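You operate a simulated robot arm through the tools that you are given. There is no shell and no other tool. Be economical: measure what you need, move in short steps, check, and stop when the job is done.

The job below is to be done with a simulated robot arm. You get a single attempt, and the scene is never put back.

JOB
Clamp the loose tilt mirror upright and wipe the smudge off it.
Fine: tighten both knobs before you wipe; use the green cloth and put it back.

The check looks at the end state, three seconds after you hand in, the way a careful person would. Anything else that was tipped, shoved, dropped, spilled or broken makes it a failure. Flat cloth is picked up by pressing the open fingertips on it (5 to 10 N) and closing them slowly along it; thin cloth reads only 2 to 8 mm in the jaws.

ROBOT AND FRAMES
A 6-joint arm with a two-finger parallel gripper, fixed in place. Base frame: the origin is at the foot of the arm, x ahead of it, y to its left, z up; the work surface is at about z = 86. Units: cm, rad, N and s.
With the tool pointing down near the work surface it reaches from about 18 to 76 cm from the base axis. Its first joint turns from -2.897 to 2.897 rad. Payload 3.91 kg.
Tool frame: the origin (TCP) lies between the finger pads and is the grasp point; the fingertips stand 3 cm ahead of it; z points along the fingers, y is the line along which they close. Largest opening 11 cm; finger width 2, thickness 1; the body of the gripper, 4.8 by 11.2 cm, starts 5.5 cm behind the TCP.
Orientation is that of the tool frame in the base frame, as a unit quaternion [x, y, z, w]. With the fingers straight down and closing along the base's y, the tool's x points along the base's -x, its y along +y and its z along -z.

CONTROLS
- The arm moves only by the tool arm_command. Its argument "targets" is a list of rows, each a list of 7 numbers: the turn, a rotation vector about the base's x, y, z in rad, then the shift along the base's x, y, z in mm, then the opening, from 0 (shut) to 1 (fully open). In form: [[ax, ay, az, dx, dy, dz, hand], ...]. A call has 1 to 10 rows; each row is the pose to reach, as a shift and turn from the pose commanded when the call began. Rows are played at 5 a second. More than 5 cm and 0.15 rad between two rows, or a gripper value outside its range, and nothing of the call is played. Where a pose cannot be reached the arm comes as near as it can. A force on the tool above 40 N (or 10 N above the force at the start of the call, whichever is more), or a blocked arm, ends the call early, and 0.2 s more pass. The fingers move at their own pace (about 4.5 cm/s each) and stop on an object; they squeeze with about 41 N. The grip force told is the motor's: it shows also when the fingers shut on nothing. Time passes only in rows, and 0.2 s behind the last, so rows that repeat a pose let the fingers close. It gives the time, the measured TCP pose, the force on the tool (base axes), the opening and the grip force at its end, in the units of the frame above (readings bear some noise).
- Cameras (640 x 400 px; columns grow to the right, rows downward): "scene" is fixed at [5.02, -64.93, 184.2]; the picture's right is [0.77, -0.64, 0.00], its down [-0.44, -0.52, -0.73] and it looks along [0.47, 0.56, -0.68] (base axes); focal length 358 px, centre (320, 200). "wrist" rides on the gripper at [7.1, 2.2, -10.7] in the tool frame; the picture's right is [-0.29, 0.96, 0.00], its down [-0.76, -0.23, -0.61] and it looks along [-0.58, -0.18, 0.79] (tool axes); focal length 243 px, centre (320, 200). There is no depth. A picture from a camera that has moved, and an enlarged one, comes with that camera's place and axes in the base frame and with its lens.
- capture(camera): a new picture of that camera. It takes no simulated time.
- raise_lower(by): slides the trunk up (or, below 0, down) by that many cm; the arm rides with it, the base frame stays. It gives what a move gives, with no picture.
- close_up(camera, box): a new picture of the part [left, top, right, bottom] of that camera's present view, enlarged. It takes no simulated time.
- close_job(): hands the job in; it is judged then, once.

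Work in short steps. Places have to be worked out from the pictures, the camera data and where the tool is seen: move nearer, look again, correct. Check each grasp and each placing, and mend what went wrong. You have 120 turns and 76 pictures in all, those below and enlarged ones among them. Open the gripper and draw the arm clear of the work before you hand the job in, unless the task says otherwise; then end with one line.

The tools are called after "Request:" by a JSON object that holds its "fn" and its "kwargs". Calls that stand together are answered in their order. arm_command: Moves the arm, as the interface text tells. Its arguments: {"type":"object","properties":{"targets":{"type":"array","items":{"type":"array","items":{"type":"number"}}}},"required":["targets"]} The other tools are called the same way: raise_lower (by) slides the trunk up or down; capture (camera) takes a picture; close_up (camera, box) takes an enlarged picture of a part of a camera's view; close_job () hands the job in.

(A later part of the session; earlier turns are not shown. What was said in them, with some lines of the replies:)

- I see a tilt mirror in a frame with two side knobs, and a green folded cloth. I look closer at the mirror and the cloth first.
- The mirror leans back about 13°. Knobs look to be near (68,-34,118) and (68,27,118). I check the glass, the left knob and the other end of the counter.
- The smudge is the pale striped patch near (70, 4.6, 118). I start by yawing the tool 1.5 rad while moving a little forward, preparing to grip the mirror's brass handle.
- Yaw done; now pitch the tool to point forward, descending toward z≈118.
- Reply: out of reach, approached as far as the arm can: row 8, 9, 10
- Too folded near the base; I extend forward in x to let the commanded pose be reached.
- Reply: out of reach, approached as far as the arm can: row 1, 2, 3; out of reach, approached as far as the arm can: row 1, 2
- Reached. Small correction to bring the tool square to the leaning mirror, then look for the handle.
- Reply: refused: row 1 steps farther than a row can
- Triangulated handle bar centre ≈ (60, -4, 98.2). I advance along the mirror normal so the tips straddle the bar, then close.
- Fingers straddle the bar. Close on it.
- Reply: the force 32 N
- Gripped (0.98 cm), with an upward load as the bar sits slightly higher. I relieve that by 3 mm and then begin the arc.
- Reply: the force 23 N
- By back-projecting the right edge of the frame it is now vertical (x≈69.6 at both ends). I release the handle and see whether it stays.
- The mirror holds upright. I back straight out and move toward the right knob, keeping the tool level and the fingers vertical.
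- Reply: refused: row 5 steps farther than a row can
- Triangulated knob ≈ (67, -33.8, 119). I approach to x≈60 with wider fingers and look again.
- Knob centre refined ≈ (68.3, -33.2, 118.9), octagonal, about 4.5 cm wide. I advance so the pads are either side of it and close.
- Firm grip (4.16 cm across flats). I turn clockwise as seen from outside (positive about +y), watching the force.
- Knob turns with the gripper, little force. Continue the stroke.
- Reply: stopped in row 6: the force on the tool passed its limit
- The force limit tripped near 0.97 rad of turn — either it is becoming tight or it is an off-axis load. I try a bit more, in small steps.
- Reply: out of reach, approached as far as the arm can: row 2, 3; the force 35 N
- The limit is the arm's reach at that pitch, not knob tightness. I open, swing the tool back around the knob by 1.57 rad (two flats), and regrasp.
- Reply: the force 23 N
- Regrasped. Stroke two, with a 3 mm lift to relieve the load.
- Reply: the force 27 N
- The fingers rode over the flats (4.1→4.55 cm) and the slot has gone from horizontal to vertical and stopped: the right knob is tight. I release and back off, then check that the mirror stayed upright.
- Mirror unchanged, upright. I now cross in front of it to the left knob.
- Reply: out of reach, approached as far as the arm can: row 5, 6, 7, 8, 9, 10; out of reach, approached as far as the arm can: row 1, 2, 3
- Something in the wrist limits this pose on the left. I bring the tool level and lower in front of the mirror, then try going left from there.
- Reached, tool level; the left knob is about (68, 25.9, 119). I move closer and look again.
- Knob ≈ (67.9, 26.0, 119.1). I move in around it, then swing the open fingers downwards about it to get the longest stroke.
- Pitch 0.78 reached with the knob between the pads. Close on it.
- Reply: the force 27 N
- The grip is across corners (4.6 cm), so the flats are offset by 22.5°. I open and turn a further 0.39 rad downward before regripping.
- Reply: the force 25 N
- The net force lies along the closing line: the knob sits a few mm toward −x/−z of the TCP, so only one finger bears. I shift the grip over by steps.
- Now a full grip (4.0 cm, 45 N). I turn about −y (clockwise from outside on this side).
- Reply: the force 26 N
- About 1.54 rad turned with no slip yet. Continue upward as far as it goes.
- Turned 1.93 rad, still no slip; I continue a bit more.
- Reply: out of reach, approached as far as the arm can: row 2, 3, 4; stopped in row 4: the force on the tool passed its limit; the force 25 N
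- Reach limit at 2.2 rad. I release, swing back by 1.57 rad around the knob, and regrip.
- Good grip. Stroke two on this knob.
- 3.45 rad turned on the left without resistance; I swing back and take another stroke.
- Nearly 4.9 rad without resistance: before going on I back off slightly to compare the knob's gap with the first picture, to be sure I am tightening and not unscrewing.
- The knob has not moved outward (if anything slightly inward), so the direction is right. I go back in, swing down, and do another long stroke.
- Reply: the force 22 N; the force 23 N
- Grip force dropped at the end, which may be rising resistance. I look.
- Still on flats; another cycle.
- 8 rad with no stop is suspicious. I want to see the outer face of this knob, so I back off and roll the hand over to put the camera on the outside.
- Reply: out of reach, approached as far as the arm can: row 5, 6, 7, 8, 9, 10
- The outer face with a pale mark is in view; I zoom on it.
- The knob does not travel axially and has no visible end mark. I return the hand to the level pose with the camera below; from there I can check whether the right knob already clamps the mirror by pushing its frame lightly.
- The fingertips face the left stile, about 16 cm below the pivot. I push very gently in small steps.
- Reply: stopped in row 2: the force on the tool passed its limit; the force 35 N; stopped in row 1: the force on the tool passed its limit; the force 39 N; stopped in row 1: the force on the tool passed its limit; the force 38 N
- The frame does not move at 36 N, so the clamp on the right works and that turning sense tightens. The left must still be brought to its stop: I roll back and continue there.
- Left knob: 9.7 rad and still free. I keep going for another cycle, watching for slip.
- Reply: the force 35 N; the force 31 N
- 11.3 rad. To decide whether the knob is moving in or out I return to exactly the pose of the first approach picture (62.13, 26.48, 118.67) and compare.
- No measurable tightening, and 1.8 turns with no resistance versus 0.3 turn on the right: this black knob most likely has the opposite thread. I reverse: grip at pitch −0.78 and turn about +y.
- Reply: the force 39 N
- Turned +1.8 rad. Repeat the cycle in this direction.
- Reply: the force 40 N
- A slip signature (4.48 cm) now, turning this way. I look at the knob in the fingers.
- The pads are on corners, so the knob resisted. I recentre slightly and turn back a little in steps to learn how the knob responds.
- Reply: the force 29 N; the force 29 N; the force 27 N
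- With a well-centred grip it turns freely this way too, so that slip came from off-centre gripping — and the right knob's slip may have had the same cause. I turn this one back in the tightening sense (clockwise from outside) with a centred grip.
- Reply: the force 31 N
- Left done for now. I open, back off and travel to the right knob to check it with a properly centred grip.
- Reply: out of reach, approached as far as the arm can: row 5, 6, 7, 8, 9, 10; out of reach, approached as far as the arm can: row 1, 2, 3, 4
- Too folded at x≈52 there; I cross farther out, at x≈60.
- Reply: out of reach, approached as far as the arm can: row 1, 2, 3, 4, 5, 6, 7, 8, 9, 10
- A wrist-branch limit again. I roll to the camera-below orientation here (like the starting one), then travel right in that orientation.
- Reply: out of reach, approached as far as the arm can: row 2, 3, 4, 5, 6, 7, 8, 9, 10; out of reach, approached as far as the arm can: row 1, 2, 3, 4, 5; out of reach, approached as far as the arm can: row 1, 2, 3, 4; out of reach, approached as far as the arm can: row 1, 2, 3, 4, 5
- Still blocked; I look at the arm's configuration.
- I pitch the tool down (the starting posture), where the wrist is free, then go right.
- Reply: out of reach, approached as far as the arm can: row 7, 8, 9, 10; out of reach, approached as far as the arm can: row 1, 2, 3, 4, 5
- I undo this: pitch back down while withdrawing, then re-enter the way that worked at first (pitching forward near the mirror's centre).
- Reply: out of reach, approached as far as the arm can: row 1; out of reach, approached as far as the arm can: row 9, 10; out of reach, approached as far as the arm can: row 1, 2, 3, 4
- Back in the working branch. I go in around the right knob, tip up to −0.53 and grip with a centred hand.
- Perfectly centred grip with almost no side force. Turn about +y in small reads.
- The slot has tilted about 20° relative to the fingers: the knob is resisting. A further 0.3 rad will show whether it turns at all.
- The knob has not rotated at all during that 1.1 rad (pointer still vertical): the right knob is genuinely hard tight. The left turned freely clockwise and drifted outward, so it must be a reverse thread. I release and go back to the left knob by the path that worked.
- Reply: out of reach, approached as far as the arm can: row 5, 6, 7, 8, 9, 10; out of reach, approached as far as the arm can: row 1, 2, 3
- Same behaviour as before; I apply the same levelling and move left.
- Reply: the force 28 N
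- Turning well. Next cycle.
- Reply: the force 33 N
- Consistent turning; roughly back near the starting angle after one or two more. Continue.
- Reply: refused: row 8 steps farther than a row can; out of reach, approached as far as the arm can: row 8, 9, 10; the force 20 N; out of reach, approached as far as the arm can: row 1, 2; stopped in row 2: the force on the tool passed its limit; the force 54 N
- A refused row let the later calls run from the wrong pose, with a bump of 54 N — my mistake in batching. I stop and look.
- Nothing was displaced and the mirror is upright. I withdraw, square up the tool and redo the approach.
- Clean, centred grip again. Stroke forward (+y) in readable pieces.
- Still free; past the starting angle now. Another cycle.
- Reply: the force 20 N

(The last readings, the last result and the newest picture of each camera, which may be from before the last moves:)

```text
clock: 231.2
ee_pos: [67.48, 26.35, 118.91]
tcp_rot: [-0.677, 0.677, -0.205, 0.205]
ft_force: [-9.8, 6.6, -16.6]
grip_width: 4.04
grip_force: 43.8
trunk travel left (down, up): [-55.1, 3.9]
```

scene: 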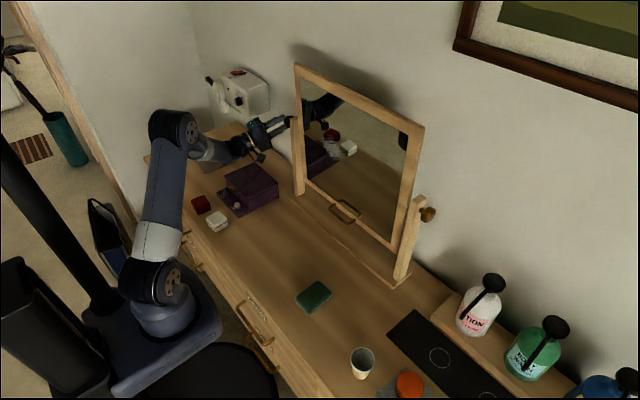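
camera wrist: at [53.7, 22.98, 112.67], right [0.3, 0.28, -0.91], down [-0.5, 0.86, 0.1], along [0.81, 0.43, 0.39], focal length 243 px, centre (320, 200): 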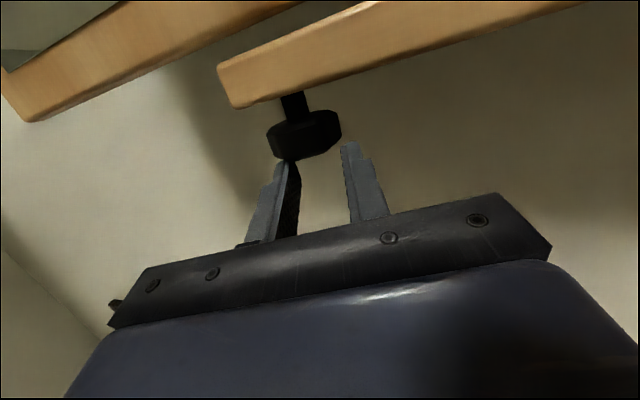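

The width turns out not to reveal slip (on the right it stayed 4.1–4.16 while the stuck knob slipped). My earlier outer-face view showed the left pointer vertical (up), the mirror image of the tight right pointer: clockwise had tightened it, and afterwards I was only slipping. So I turn it clockwise from outside (−y) again now and will verify with the pointer.

Request:
{"fn": "arm_command", "kwargs": {"targets": [[0, -0.14, 0, 0, 0, 0, 0.2], [0, -0.28, 0, 0, 0, 0, 0.2], [0, -0.42, 0, 0, 0, 1, 0.2], [0, -0.56, 0, 0, 0, 1, 0.2], [0, -0.7, 0, 0, 0, 1, 0.2], [0, -0.84, 0, 0, 0, 1, 0.2], [0, -0.98, 0, 0, 0, 1, 0.2]]}}

Request:
{"fn": "arm_command", "kwargs": {"targets": [[0, -0.14, 0, 0, 0, 0, 0.2], [0, -0.28, 0, 0, 0, 0, 0.2], [0, -0.42, 0, 0, 0, 0, 0.2], [0, -0.56, 0, 0, 0, 1, 0.2], [0, -0.7, 0, 0, 0, 1, 0.2]]}}

```text
clock: 232.8
ee_pos: [67.49, 26.65, 119.08]
tcp_rot: [-0.5, 0.498, -0.5, 0.501]
ft_force: [-12.7, 10.2, -18.5]
grip_width: 4.03
grip_force: 44.8
trunk travel left (down, up): [-55.1, 3.9]
```

```text
clock: 233.9
ee_pos: [67.49, 26.55, 119.01]
tcp_rot: [-0.299, 0.296, -0.641, 0.642]
ft_force: [-22.4, 2.9, -24.9]
grip_width: 3.99
grip_force: 45.0
trunk travel left (down, up): [-55.1, 3.9]
```

Request:
{"fn": "arm_command", "kwargs": {"targets": [[0, 0, 0, 0, 0, 0, 0.5], [0, 0, 0, 0, 0, 0, 0.6], [0, 0.14, 0, 0, 0, 0, 0.6], [0, 0.29, 0, 0, 0, 0, 0.6], [0, 0.44, 0, 0, 0, 0, 0.6], [0, 0.59, 0, 0, 0, 0, 0.6], [0, 0.74, 0, 0, 0, 0, 0.6], [0, 0.89, 0, 0, 0, 0, 0.6], [0, 1.04, 0, 0, 0, 0, 0.6], [0, 1.19, 0, 0, 0, 0, 0.6]]}}

Request:
{"fn": "arm_command", "kwargs": {"targets": [[0, 0.14, 0, 0, 0, 0, 0.6], [0, 0.28, 0, 0, 0, 0, 0.6], [0, 0.38, 0, 0, 0, 0, 0.45], [0, 0.38, 0, 0, 0, 0, 0.35], [0, 0.38, 0, 0, 0, 0, 0.2], [0, 0.38, 0, 0, 0, 0, 0.2], [0, 0.38, 0, 0, 0, 0, 0.2], [0, 0.24, 0, 0, 0, 0, 0.2], [0, 0.1, 0, 0, 0, 0, 0.2], [0, -0.04, 0, 0, 0, 0, 0.2]]}}

Request:
{"fn": "arm_command", "kwargs": {"targets": [[0, -0.14, 0, 0, 0, 0, 0.2], [0, -0.28, 0, 0, 0, 0, 0.2], [0, -0.42, 0, 0, 0, 0, 0.2], [0, -0.56, 0, 0, 0, 0, 0.2], [0, -0.7, 0, 0, 0, 0, 0.2], [0, -0.84, 0, 0, 0, 0, 0.2], [0, -0.98, 0, 0, 0, 0, 0.2], [0, -1.1, 0, 0, 0, 0, 0.2]]}}

```text
clock: 236.2
ee_pos: [67.46, 26.33, 119.36]
tcp_rot: [0.606, -0.604, 0.365, -0.366]
ft_force: [-0.3, 0.1, -0.6]
grip_width: 6.6
grip_force: 0.0
trunk travel left (down, up): [-55.1, 3.9]
```

```text
clock: 238.3
ee_pos: [67.38, 26.48, 118.95]
tcp_rot: [-0.598, 0.599, -0.375, 0.378]
ft_force: [-24.5, 0.9, -20.3]
grip_width: 4.03
grip_force: 44.8
trunk travel left (down, up): [-55.1, 3.9]
```

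```text
clock: 240.2
ee_pos: [67.62, 26.57, 119.24]
tcp_rot: [-0.314, 0.311, -0.634, 0.635]
ft_force: [7.3, 6.1, -8.4]
grip_width: 4.07
grip_force: 40.2
trunk travel left (down, up): [-55.1, 3.9]
```

Now verify via the outer face: back off and roll the hand as before.

Request:
{"fn": "arm_command", "kwargs": {"targets": [[0, 0, 0, 0, 0, 0, 0.5], [0, 0, 0, 0, 0, 0, 0.6], [0, 0.12, 0, 0, 0, 0, 0.6], [0, 0.26, 0, 0, 0, 0, 0.6], [0, 0.4, 0, 0, 0, 0, 0.6], [0, 0.54, 0, 0, 0, 0, 0.6], [0, 0.65, 0, -25, 0, 0, 0.6], [0, 0.65, 0, -65, 0, 0, 0.6], [0, 0.65, 0, -105, 10, 0, 0.6], [0, 0.65, 0, -130, 30, 0, 0.6]]}}

Request:
{"fn": "arm_command", "kwargs": {"targets": [[0.15, 0, 0, 0, 0, 0, 0.6], [0.3, 0, 0, 0, 0, 0, 0.6], [0.45, 0, 0, 0, 0, 0, 0.6], [0.6, 0, 0, 0, 0, 0, 0.6], [0.75, 0, 0, 0, 0, 0, 0.6], [0.9, 0, 0, 0, 0, 0, 0.6], [1.05, 0, 0, 0, 0, 0, 0.6], [1.2, 0, 0, 0, 0, 0, 0.6], [1.35, 0, 0, 0, 0, 0, 0.6], [1.5, 0, 0, 0, 0, 0, 0.6]]}}

Request:
{"fn": "arm_command", "kwargs": {"targets": [[0.15, 0, 0, 0, 0, 0, 0.6], [0.3, 0, 0, 0, 0, 0, 0.6], [0.45, 0, 0, 0, 0, 0, 0.6], [0.6, 0, 0, 0, 0, 0, 0.6], [0.75, 0, 0, 0, 0, 0, 0.6], [0.9, 0, 0, 0, 0, 0, 0.6], [1.05, 0, 0, 0, 0, 0, 0.6], [1.2, 0, 0, 0, 0, 0, 0.6], [1.35, 0, 0, 0, 0, 0, 0.6], [1.5, 0, 0, 0, 0, 0, 0.6]]}}

Request:
{"fn": "close_up", "kwargs": {"camera": "wrist", "box": [110, 150, 270, 260]}}

```text
clock: 242.3
ee_pos: [54.55, 29.13, 119.11]
tcp_rot: [0.5, -0.499, 0.501, -0.501]
ft_force: [-0.4, 0.5, -0.1]
grip_width: 6.61
grip_force: 0.0
trunk travel left (down, up): [-55.1, 3.9]
```

```text
clock: 244.6
ee_pos: [54.47, 29.47, 119.14]
tcp_rot: [-0.023, 0.706, -0.027, 0.707]
ft_force: [-0.1, 0.0, -0.4]
grip_width: 6.6
grip_force: 0.1
trunk travel left (down, up): [-55.1, 3.9]
```

```text
clock: 246.8
ee_pos: [60.38, 34.43, 135.88]
tcp_rot: [0.475, 0.565, 0.426, 0.523]
ft_force: [-0.2, -0.4, -0.2]
grip_width: 6.61
grip_force: 0.0
out of reach, approached as far as the arm can: row 5, 6, 7, 8, 9, 10
trunk travel left (down, up): [-55.1, 3.9]
```

```text
3.64 times, centred on (190, 205) of wrist
camera zoom: at [49.93, 42.09, 137.58], right [0.09, -0.11, 0.99], down [-0.63, -0.78, -0.03], along [0.78, -0.62, -0.14], focal length 882 px, centre (793, 182)
```

zoom: 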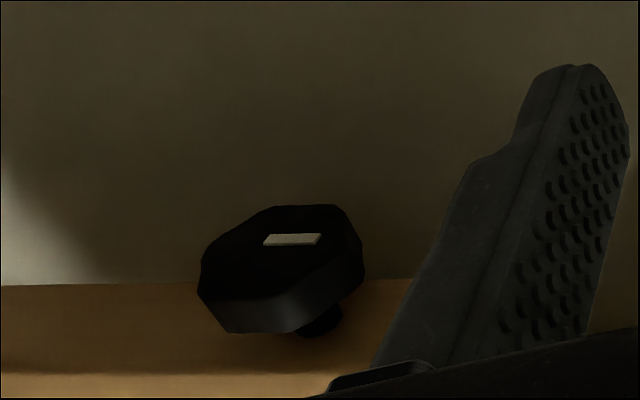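

The left pointer is again vertical, exactly where it was after the first tightening: it comes up against the same stop, so both knobs are tight. I return the hand to camera-below, then to tool-down, for the cloth.

Request:
{"fn": "arm_command", "kwargs": {"targets": [[-0.136, -0.008, 0.007, -10, -10, -17, 0.6], [-0.271, -0.015, 0.013, -20, -20, -34, 0.6], [-0.407, -0.023, 0.02, -30, -30, -51, 0.6], [-0.543, -0.03, 0.027, -40, -40, -68, 0.6], [-0.679, -0.038, 0.034, -50, -55, -85, 0.6], [-0.814, -0.046, 0.04, -60, -75, -115, 0.6], [-0.95, -0.053, 0.047, -60, -95, -150, 0.6], [-1.086, -0.061, 0.054, -60, -115, -180, 0.6], [-1.221, -0.068, 0.06, -60, -135, -200, 0.6], [-1.357, -0.076, 0.067, -60, -155, -220, 0.6]]}}

```text
clock: 248.9
ee_pos: [54.3, 18.69, 114.1]
tcp_rot: [0.008, 0.703, 0.008, 0.711]
ft_force: [0.9, -1.0, -1.0]
grip_width: 6.62
grip_force: 0.1
trunk travel left (down, up): [-55.1, 3.9]
```

Request:
{"fn": "arm_command", "kwargs": {"targets": [[0, 0.15, 0, 0, 0, 15, 0.6], [0, 0.3, 0, 0, -10, 30, 0.6], [0, 0.45, 0, 0, -20, 45, 0.6], [0, 0.6, 0, 0, -30, 60, 0.6], [0, 0.75, 0, 0, -40, 70, 0.6], [0, 0.9, 0, -10, -50, 70, 0.6], [0, 1.05, 0, -20, -60, 70, 0.6], [0, 1.2, 0, -30, -70, 70, 0.6], [0, 1.35, 0, -40, -80, 70, 0.6], [0, 1.5, 0, -50, -90, 70, 0.6]]}}

```text
clock: 251.2
ee_pos: [49.18, 9.64, 121.3]
tcp_rot: [0.012, 0.999, 0.002, 0.04]
ft_force: [0.3, -0.8, 0.0]
grip_width: 6.59
grip_force: 0.2
trunk travel left (down, up): [-55.1, 3.9]
```

Tool down again. I move above the green cloth, opening the hand, and look.

Request:
{"fn": "arm_command", "kwargs": {"targets": [[0, 0.04, 0, -10, -40, 0, 0.8], [0, 0.08, 0, -20, -80, -10, 0.8], [0, 0.08, 0, -30, -120, -30, 0.8], [0, 0.08, 0, -40, -160, -55, 0.8], [0, 0.08, 0, -50, -195, -80, 0.8], [0, 0.08, 0, -60, -230, -105, 0.8], [0, 0.08, 0, -67, -260, -135, 0.8], [0, 0.08, 0, -67, -270, -160, 0.8]]}}

Request:
{"fn": "capture", "kwargs": {"camera": "wrist"}}

```text
clock: 252.9
ee_pos: [42.32, -17.5, 104.97]
tcp_rot: [0.012, 1.0, 0.001, 0.002]
ft_force: [0.1, 0.4, 0.3]
grip_width: 8.81
grip_force: 0.1
trunk travel left (down, up): [-55.1, 3.9]
```

```text
6 pictures are left
camera wrist: at [35.11, -15.17, 115.77], right [0.31, 0.95, 0.0], down [0.75, -0.25, 0.61], along [0.58, -0.19, -0.79], focal length 243 px, centre (320, 200)
```

wrist: 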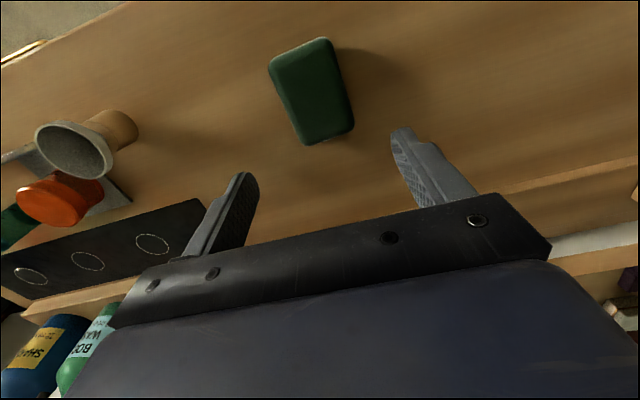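

Cloth measured: x 37.5–46.8, y −21 to −15, centred (42.1, −17.9), square to the axes. I descend with the fingers either side, tips about 7 mm above the table so the cloth stands out below them.

Request:
{"fn": "arm_command", "kwargs": {"targets": [[0, 0, 0, -2, -3, -45, 0.8], [0, 0, 0, -2, -3, -90, 0.8], [0, 0, 0, -2, -3, -130, 0.8], [0, 0, 0, -2, -3, -154, 0.8]]}}

```text
clock: 253.9
ee_pos: [42.01, -17.81, 89.66]
tcp_rot: [0.013, 1.0, 0.001, 0.002]
ft_force: [0.8, 0.6, -0.4]
grip_width: 8.81
grip_force: 0.0
trunk travel left (down, up): [-55.1, 3.9]
```

Request:
{"fn": "arm_command", "kwargs": {"targets": [[0, 0, 0, 0, 0, 0, 0.7], [0, 0, 0, 0, 0, 0, 0.6], [0, 0, 0, 0, 0, 0, 0.5], [0, 0, 0, 0, 0, 0, 0.45], [0, 0, 0, 0, 0, 0, 0.4], [0, 0, 0, 0, 0, 0, 0.4], [0, 0, 0, 0, 0, 0, 0.4]]}}

Request:
{"fn": "capture", "kwargs": {"camera": "wrist"}}

```text
clock: 255.6
ee_pos: [42.07, -17.69, 89.66]
tcp_rot: [0.012, 1.0, 0.001, 0.001]
ft_force: [0.1, -0.3, -0.4]
grip_width: 6.94
grip_force: 41.0
trunk travel left (down, up): [-55.1, 3.9]
```

```text
5 pictures are left
camera wrist: at [34.98, -15.39, 100.33], right [0.31, 0.95, 0.0], down [0.75, -0.25, 0.61], along [0.58, -0.19, -0.79], focal length 243 px, centre (320, 200)
```

wrist: 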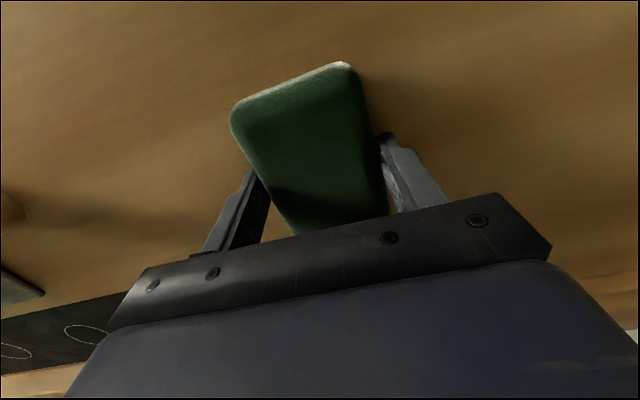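

The cloth is held (6.94 cm, 41 N). I lift it and check it comes along, moving toward the mirror.

Request:
{"fn": "arm_command", "kwargs": {"targets": [[0, 0, 0, 0, 0, 30, 0.4], [0, 0, 0, 0, 0, 75, 0.4], [0, 0, 0, 0, 0, 120, 0.4], [0, 0, 0, 5, 20, 160, 0.4], [0, 0, 0, 15, 55, 190, 0.4], [0, 0, 0, 25, 95, 210, 0.4], [0, 0, 0, 35, 135, 230, 0.4], [0, 0, 0, 45, 175, 250, 0.4], [0, 0, 0, 55, 210, 270, 0.4], [0, 0, 0, 65, 235, 290, 0.4]]}}

```text
clock: 257.8
ee_pos: [48.75, 5.68, 118.81]
tcp_rot: [0.013, 1.0, 0.001, 0.002]
ft_force: [0.8, 0.7, -0.5]
grip_width: 6.9
grip_force: 40.8
trunk travel left (down, up): [-55.1, 3.9]
```

Request:
{"fn": "arm_command", "kwargs": {"targets": [[0, -0.15, 0, 15, 0, 0, 0.4], [0, -0.3, 0, 30, 0, 0, 0.4], [0, -0.45, 0, 45, 0, 0, 0.4], [0, -0.6, 0, 60, 0, -5, 0.4], [0, -0.75, 0, 70, 0, -10, 0.4], [0, -0.9, 0, 80, 0, -20, 0.4], [0, -1.05, 0, 85, 0, -35, 0.4], [0, -1.2, 0, 90, 0, -50, 0.4], [0, -1.35, 0, 93, 0, -65, 0.4], [0, -1.5, 0, 95, 0, -80, 0.4]]}}

```text
clock: 259.9
ee_pos: [58.33, 7.26, 111.19]
tcp_rot: [0.008, 0.732, 0.003, 0.681]
ft_force: [-0.1, 0.4, 0.1]
grip_width: 6.87
grip_force: 41.0
out of reach, approached as far as the arm can: row 7, 8, 10
trunk travel left (down, up): [-55.1, 3.9]
```

Nearly level. I finish levelling and rise to smudge height, stopping 3 cm off the glass.

Request:
{"fn": "arm_command", "kwargs": {"targets": [[0, -0.035, 0, 10, 0, 20, 0.4], [0, -0.07, 0, 20, -5, 45, 0.4], [0, -0.07, 0, 25, -10, 65, 0.4]]}}

Request:
{"fn": "close_up", "kwargs": {"camera": "scene", "box": [270, 50, 430, 220]}}

```text
clock: 260.8
ee_pos: [60.66, 6.91, 117.94]
tcp_rot: [0.01, 0.707, 0.007, 0.707]
ft_force: [0.4, 0.0, 0.1]
grip_width: 6.89
grip_force: 41.2
out of reach, approached as far as the arm can: row 1, 2, 3
trunk travel left (down, up): [-55.1, 3.9]
```

```text
2.35 times, centred on (350, 135) of scene
camera zoom: at [5.02, -64.93, 184.2], right [0.77, -0.64, 0.0], down [-0.44, -0.52, -0.73], along [0.47, 0.56, -0.68], focal length 844 px, centre (249, 353)
```

zoom: 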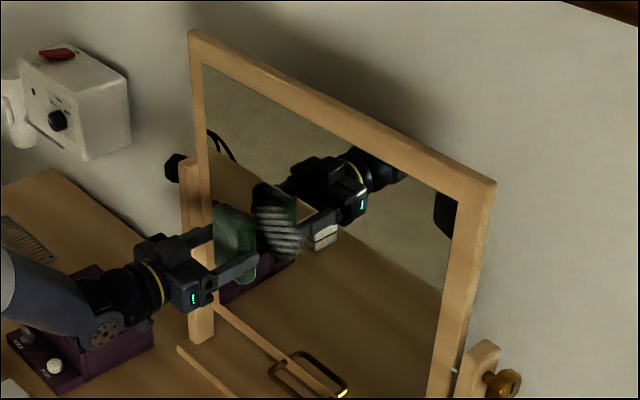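

The smudge spans y ≈ −0.5…9, z ≈ 115…123.5 on the glass; the cloth face is ready. I press on gradually to a light contact.

Request:
{"fn": "arm_command", "kwargs": {"targets": [[0, 0, 0, 12, 0, 15, 0.4], [0, 0, 0, 24, 0, 15, 0.4]]}}

Request:
{"fn": "arm_command", "kwargs": {"targets": [[0, 0, 0, 4, 0, 0, 0.4], [0, 0, 0, 8, 0, 0, 0.4]]}}

```text
clock: 261.4
ee_pos: [62.71, 7.08, 119.3]
tcp_rot: [0.009, 0.707, 0.009, 0.707]
ft_force: [-15.3, -0.9, -2.6]
grip_width: 6.87
grip_force: 40.6
trunk travel left (down, up): [-55.1, 3.9]
```

```text
clock: 261.9
ee_pos: [63.04, 7.19, 119.25]
tcp_rot: [0.009, 0.708, 0.007, 0.707]
ft_force: [-24.8, -0.8, 2.4]
grip_width: 6.87
grip_force: 40.8
trunk travel left (down, up): [-55.1, 3.9]
stopped in row 2: the force on the tool passed its limit (the readings are from after the stop); the commanded pose is now the measured one
```

Contact at about 20 N. I ease off slightly and wipe side to side across the smudge.

Request:
{"fn": "arm_command", "kwargs": {"targets": [[0, 0, 0, -1, 10, 0, 0.4], [0, 0, 0, -1, 30, 0, 0.4], [0, 0, 0, -1, 10, 0, 0.4], [0, 0, 0, -1, -10, 0, 0.4], [0, 0, 0, -1, -30, 0, 0.4], [0, 0, 0, -1, -50, 0, 0.4], [0, 0, 0, -1, -70, 0, 0.4], [0, 0, 0, -1, -90, 0, 0.4]]}}

```text
clock: 263.6
ee_pos: [62.98, 6.56, 119.33]
tcp_rot: [0.013, 0.708, 0.002, 0.706]
ft_force: [-16.6, 8.2, -0.9]
grip_width: 6.88
grip_force: 40.8
out of reach, approached as far as the arm can: row 4, 5, 6, 7, 8
trunk travel left (down, up): [-55.1, 3.9]
```

The arm is too folded to go further right at this trunk height. I back off the glass and lower the trunk, then raise the hand again, to give the arm room.

Request:
{"fn": "arm_command", "kwargs": {"targets": [[0, 0, 0, -15, 5, 0, 0.4], [0, 0, 0, -30, 5, 10, 0.4], [0, 0, 0, -30, 5, 30, 0.4]]}}

Request:
{"fn": "raise_lower", "kwargs": {"by": -12}}

```text
clock: 264.4
ee_pos: [59.72, 6.66, 122.18]
tcp_rot: [0.009, 0.708, 0.007, 0.706]
ft_force: [0.3, 0.0, -1.1]
grip_width: 6.87
grip_force: 40.3
trunk travel left (down, up): [-55.1, 3.9]
```

```text
clock: 265.9
ee_pos: [59.79, 6.53, 110.31]
tcp_rot: [0.009, 0.708, 0.008, 0.706]
ft_force: [-1.3, -0.7, -0.3]
grip_width: 6.87
grip_force: 41.2
trunk travel left (down, up): [-43.1, 15.9]
```

Now raise the hand back to z≈119 and test moving right, clear of the glass.

Request:
{"fn": "arm_command", "kwargs": {"targets": [[0, 0, 0, 0, 0, 30, 0.4], [0, 0, 0, 0, 0, 60, 0.4], [0, 0, 0, 0, 0, 90, 0.4], [0, 0, 0, 0, -25, 90, 0.4], [0, 0, 0, 0, -50, 90, 0.4]]}}

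```text
clock: 267.1
ee_pos: [59.66, 3.21, 119.53]
tcp_rot: [0.012, 0.709, 0.005, 0.705]
ft_force: [-0.6, 0.2, -0.8]
grip_width: 6.9
grip_force: 40.8
out of reach, approached as far as the arm can: row 5
trunk travel left (down, up): [-43.1, 15.9]
```

Better (y=3.2). Lower the trunk another 12 cm, after lifting a little.

Request:
{"fn": "raise_lower", "kwargs": {"by": -12}}

Request:
{"fn": "arm_command", "kwargs": {"targets": [[0, 0, 0, 0, 0, 30, 0.4], [0, 0, 0, 0, 0, 60, 0.4], [0, 0, 0, 0, 0, 90, 0.4], [0, 0, 0, 0, 0, 120, 0.4], [0, 0, 0, 0, -25, 120, 0.4], [0, 0, 0, 0, -45, 120, 0.4]]}}

```text
clock: 268.6
ee_pos: [59.76, 3.1, 107.37]
tcp_rot: [0.011, 0.709, 0.005, 0.705]
ft_force: [0.0, 0.9, -0.8]
grip_width: 6.87
grip_force: 41.0
trunk travel left (down, up): [-31.1, 27.9]
```

```text
clock: 270.1
ee_pos: [59.66, -0.19, 119.36]
tcp_rot: [0.013, 0.709, 0.005, 0.705]
ft_force: [0.3, -0.5, -1.0]
grip_width: 6.87
grip_force: 41.2
out of reach, approached as far as the arm can: row 6
trunk travel left (down, up): [-31.1, 27.9]
```

Reach to y≈−0.2 is enough with the 7 cm cloth. Press on again here.

Request:
{"fn": "arm_command", "kwargs": {"targets": [[0, 0, 0, 12, 10, 3, 0.4], [0, 0, 0, 24, 10, 3, 0.4], [0, 0, 0, 31, 10, 3, 0.4]]}}

```text
clock: 270.9
ee_pos: [62.71, 0.87, 119.9]
tcp_rot: [0.012, 0.709, 0.005, 0.705]
ft_force: [0.5, -0.1, -0.5]
grip_width: 6.86
grip_force: 40.7
out of reach, approached as far as the arm can: row 1
trunk travel left (down, up): [-31.1, 27.9]
```

Request:
{"fn": "arm_command", "kwargs": {"targets": [[0, 0, 0, 3, 0, 0, 0.4], [0, 0, 0, 6, 0, 0, 0.4]]}}

```text
clock: 271.4
ee_pos: [62.92, 0.86, 120.03]
tcp_rot: [0.012, 0.709, 0.005, 0.705]
ft_force: [-34.0, -1.3, -12.3]
grip_width: 6.84
grip_force: 41.5
trunk travel left (down, up): [-31.1, 27.9]
```

Ease off to a moderate pressure and sweep left and back.

Request:
{"fn": "arm_command", "kwargs": {"targets": [[0, 0, 0, -3, 0, 0, 0.4], [0, 0, 0, -3, 20, 0, 0.4], [0, 0, 0, -3, 40, 0, 0.4], [0, 0, 0, -3, 60, 0, 0.4], [0, 0, 0, -3, 80, 0, 0.4], [0, 0, 0, -3, 60, 0, 0.4], [0, 0, 0, -3, 40, 0, 0.4], [0, 0, 0, -3, 20, 0, 0.4], [0, 0, 0, -3, 0, 0, 0.4]]}}

```text
clock: 273.4
ee_pos: [63.03, 0.71, 119.9]
tcp_rot: [0.012, 0.709, 0.005, 0.705]
ft_force: [-11.8, 3.9, 0.0]
grip_width: 6.86
grip_force: 41.4
trunk travel left (down, up): [-31.1, 27.9]
```

Good, pressing at 12 N. Now a lower and an upper sweep.

Request:
{"fn": "arm_command", "kwargs": {"targets": [[0, 0, 0, 0, 0, -15, 0.4], [0, 0, 0, 0, 0, -30, 0.4], [0, 0, 0, 0, 20, -30, 0.4], [0, 0, 0, 0, 40, -30, 0.4], [0, 0, 0, 0, 60, -30, 0.4], [0, 0, 0, 0, 80, -30, 0.4], [0, 0, 0, 0, 85, -15, 0.4], [0, 0, 0, 0, 85, 0, 0.4], [0, 0, 0, 0, 85, 15, 0.4], [0, 0, 0, 0, 85, 25, 0.4]]}}

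Request:
{"fn": "arm_command", "kwargs": {"targets": [[0, 0, 0, 0, -20, 0, 0.4], [0, 0, 0, 0, -40, 0, 0.4], [0, 0, 0, 0, -60, 0, 0.4], [0, 0, 0, 0, -80, 0, 0.4], [0, 0, 0, 0, -80, -15, 0.4], [0, 0, 0, 0, -60, -25, 0.4], [0, 0, 0, 0, -40, -25, 0.4], [0, 0, 0, 0, -20, -25, 0.4], [0, 0, 0, 0, 0, -25, 0.4]]}}

```text
clock: 275.6
ee_pos: [62.81, 9.29, 122.55]
tcp_rot: [0.011, 0.709, 0.007, 0.705]
ft_force: [-15.1, -0.5, -7.1]
grip_width: 6.9
grip_force: 41.4
out of reach, approached as far as the arm can: row 1
trunk travel left (down, up): [-31.1, 27.9]
```

```text
clock: 277.6
ee_pos: [62.95, 9.46, 120.11]
tcp_rot: [0.011, 0.709, 0.006, 0.705]
ft_force: [-13.3, -4.5, -1.8]
grip_width: 6.86
grip_force: 40.9
trunk travel left (down, up): [-31.1, 27.9]
```

I back off to the left and look at the glass.

Request:
{"fn": "arm_command", "kwargs": {"targets": [[0, 0, 0, -20, 0, 0, 0.4], [0, 0, 0, -45, 20, 0, 0.4], [0, 0, 0, -55, 50, 0, 0.4]]}}

Request:
{"fn": "close_up", "kwargs": {"camera": "scene", "box": [270, 50, 430, 220]}}

```text
clock: 278.4
ee_pos: [57.67, 14.07, 119.91]
tcp_rot: [0.012, 0.709, 0.004, 0.705]
ft_force: [-0.2, -0.7, -0.5]
grip_width: 6.87
grip_force: 41.1
trunk travel left (down, up): [-31.1, 27.9]
```

```text
2.35 times, centred on (350, 135) of scene
camera zoom: at [5.02, -64.93, 184.2], right [0.77, -0.64, 0.0], down [-0.44, -0.52, -0.73], along [0.47, 0.56, -0.68], focal length 844 px, centre (249, 353)
```

zoom: 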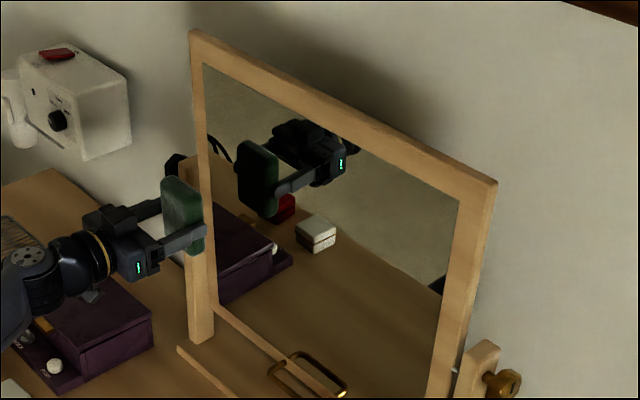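

The smudge is completely gone and the mirror stands as before. I raise the trunk back, then bring the cloth back to its place.

Request:
{"fn": "raise_lower", "kwargs": {"by": 24}}

Request:
{"fn": "arm_command", "kwargs": {"targets": [[0, 0.15, 0, -10, 0, 0, 0.4], [0, 0.3, 0, -20, 0, 0, 0.4], [0, 0.45, 0, -30, 0, -10, 0.4], [0, 0.6, 0, -40, 0, -20, 0.4], [0, 0.75, 0, -50, 0, -30, 0.4], [0, 0.9, 0, -60, 0, -40, 0.4], [0, 1.05, 0, -70, 0, -50, 0.4], [0, 1.2, 0, -80, 0, -60, 0.4], [0, 1.35, 0, -90, 0, -70, 0.4], [0, 1.5, 0, -100, 0, -80, 0.4]]}}

```text
clock: 280.9
ee_pos: [57.67, 14.16, 143.99]
tcp_rot: [0.012, 0.709, 0.005, 0.705]
ft_force: [-0.5, -0.2, 1.2]
grip_width: 6.86
grip_force: 40.9
trunk travel left (down, up): [-55.1, 3.9]
```

```text
clock: 283.1
ee_pos: [47.75, 14.14, 135.88]
tcp_rot: [0.012, 0.999, -0.005, 0.031]
ft_force: [0.4, -0.2, -1.0]
grip_width: 6.87
grip_force: 40.5
trunk travel left (down, up): [-55.1, 3.9]
5 turns are left
```

Tool down, cloth still held. I carry it back over its original spot and lower it (opening comes only after checking the height).

Request:
{"fn": "arm_command", "kwargs": {"targets": [[0, 0.03, 0, -8, -45, -14, 0.4], [0, 0.062, 0, -16, -90, -28, 0.4], [0, 0.062, 0, -24, -135, -42, 0.4], [0, 0.062, 0, -32, -180, -56, 0.4], [0, 0.062, 0, -40, -225, -70, 0.4], [0, 0.062, 0, -48, -270, -84, 0.4], [0, 0.062, 0, -57, -315, -98, 0.4], [0, 0.062, 0, -57, -318, -143, 0.4], [0, 0.062, 0, -57, -318, -188, 0.4], [0, 0.062, 0, -57, -318, -233, 0.4]]}}

Request:
{"fn": "arm_command", "kwargs": {"targets": [[0, 0, 0, 0, 0, -45, 0.4], [0, 0, 0, 0, 0, -90, 0.4], [0, 0, 0, 0, 0, -135, 0.4], [0, 0, 0, 0, 0, -175, 0.4], [0, 0, 0, 0, 0, -205, 0.4], [0, 0, 0, 0, 0, -220, 0.4], [0, 0, 0, 0, 0, -228, 0.4], [0, 0, 0, 0, 0, -228, 0.4]]}}

```text
clock: 285.4
ee_pos: [41.84, -17.66, 112.62]
tcp_rot: [0.012, 1.0, -0.004, 0.001]
ft_force: [-0.3, -1.4, -0.7]
grip_width: 6.85
grip_force: 41.2
trunk travel left (down, up): [-55.1, 3.9]
```

```text
clock: 287.1
ee_pos: [42.02, -17.61, 89.95]
tcp_rot: [0.012, 1.0, -0.004, 0.002]
ft_force: [-0.1, -0.8, 2.6]
grip_width: 6.86
grip_force: 41.3
trunk travel left (down, up): [-55.1, 3.9]
4 turns are left
```

The cloth is touching the table (2.6 N up) at its original place. I open the fingers and rise straight up.

Request:
{"fn": "arm_command", "kwargs": {"targets": [[0, 0, 0, 0, 0, -1, 0.66], [0, 0, 0, 0, 0, -1, 0.72], [0, 0, 0, 0, 0, -1, 0.78], [0, 0, 0, 0, 0, -1, 0.8], [0, 0, 0, 0, 0, 30, 0.8], [0, 0, 0, 0, 0, 75, 0.8], [0, 0, 0, 0, 0, 120, 0.8], [0, 0, 0, 0, 0, 165, 0.8], [0, 0, 0, -20, 40, 190, 0.8], [0, 0, 0, -40, 80, 210, 0.8]]}}

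Request:
{"fn": "arm_command", "kwargs": {"targets": [[0, 0, 0, -5, 40, 25, 0.8], [0, 0, 0, -10, 80, 50, 0.8], [0, 0, 0, -15, 120, 75, 0.8], [0, 0, 0, -20, 150, 100, 0.8], [0, 0, 0, -20, 150, 100, 0.8]]}}

Request:
{"fn": "capture", "kwargs": {"camera": "scene"}}

```text
refused: row 9 steps farther than a row can; nothing moved
```

```text
clock: 288.4
ee_pos: [39.82, -2.86, 99.8]
tcp_rot: [0.013, 1.0, -0.004, 0.001]
ft_force: [-0.2, 0.1, 0.6]
grip_width: 8.8
grip_force: 0.1
trunk travel left (down, up): [-55.1, 3.9]
```

```text
2 pictures are left
3 turns are left
```

scene: 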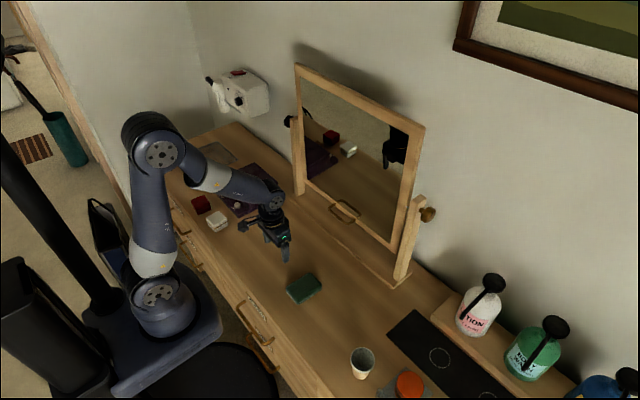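

Another refused row let the sideways retreat nudge the cloth about 4 cm to +y; it lies flat, centred near (41.5, −13.6). With closed fingers I push it back squarely by that amount, then rise.

Request:
{"fn": "arm_command", "kwargs": {"targets": [[0, 0, 0, 11, -12, -20, 0], [0, 0, 0, 22, -26, -50, 0], [0, 0, 0, 22, -26, -80, 0], [0, 0, 0, 22, -26, -97, 0], [0, 0, 0, 22, -26, -97, 0], [0, 0, 0, 22, -46, -97, 0], [0, 0, 0, 22, -66, -97, 0], [0, 0, 0, 22, -84, -97, 0], [0, 0, 0, 22, -97, -97, 0], [0, 0, 0, 22, -103, -97, 0]]}}

Request:
{"fn": "arm_command", "kwargs": {"targets": [[0, 0, 0, 0, 15, 0, 0], [0, 0, 0, 0, 20, 40, 0], [0, 0, 0, 0, 25, 80, 0.2], [0, 0, 0, 0, 30, 120, 0.4], [0, 0, 0, 0, 40, 160, 0.6], [0, 0, 0, 0, 60, 200, 0.6], [0, 0, 0, 0, 90, 235, 0.6], [0, 0, 0, 0, 130, 255, 0.6], [0, 0, 0, 0, 170, 270, 0.6]]}}

Request:
{"fn": "capture", "kwargs": {"camera": "scene"}}

```text
clock: 290.6
ee_pos: [42.29, -13.03, 90.05]
tcp_rot: [0.012, 1.0, -0.005, 0.002]
ft_force: [0.5, 0.6, -0.3]
grip_width: 0.0
grip_force: 37.7
trunk travel left (down, up): [-55.1, 3.9]
```

```text
clock: 292.6
ee_pos: [42.15, 4.1, 117.45]
tcp_rot: [0.012, 1.0, -0.005, 0.001]
ft_force: [-0.1, -0.5, 0.3]
grip_width: 6.63
grip_force: 0.0
trunk travel left (down, up): [-55.1, 3.9]
```

```text
1 pictures are left
2 turns are left
```

scene: 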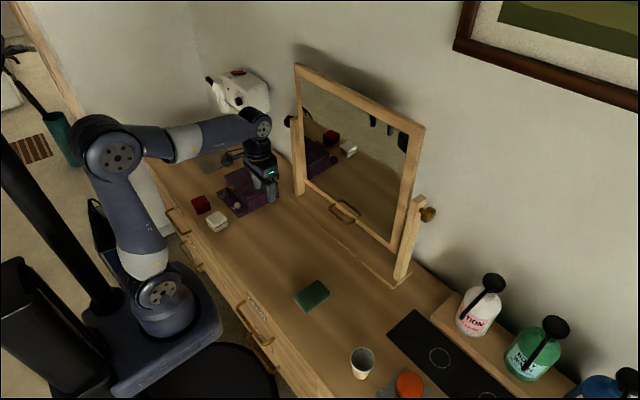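

The cloth is back on its spot at about (313, 295) px, the mirror is upright and clean, the hand is open and clear, and nothing else has moved. I hand the job in.

Request:
{"fn": "close_job", "kwargs": {}}

```text
The job is handed in.
```

The mirror is upright and the smudge is wiped off. Both knobs ended up tight as far as I could tell, the left one judged only from its pointer stopping twice at the same angle. The green cloth is back on its spot, after I nudged it about 4 cm and pushed it back.
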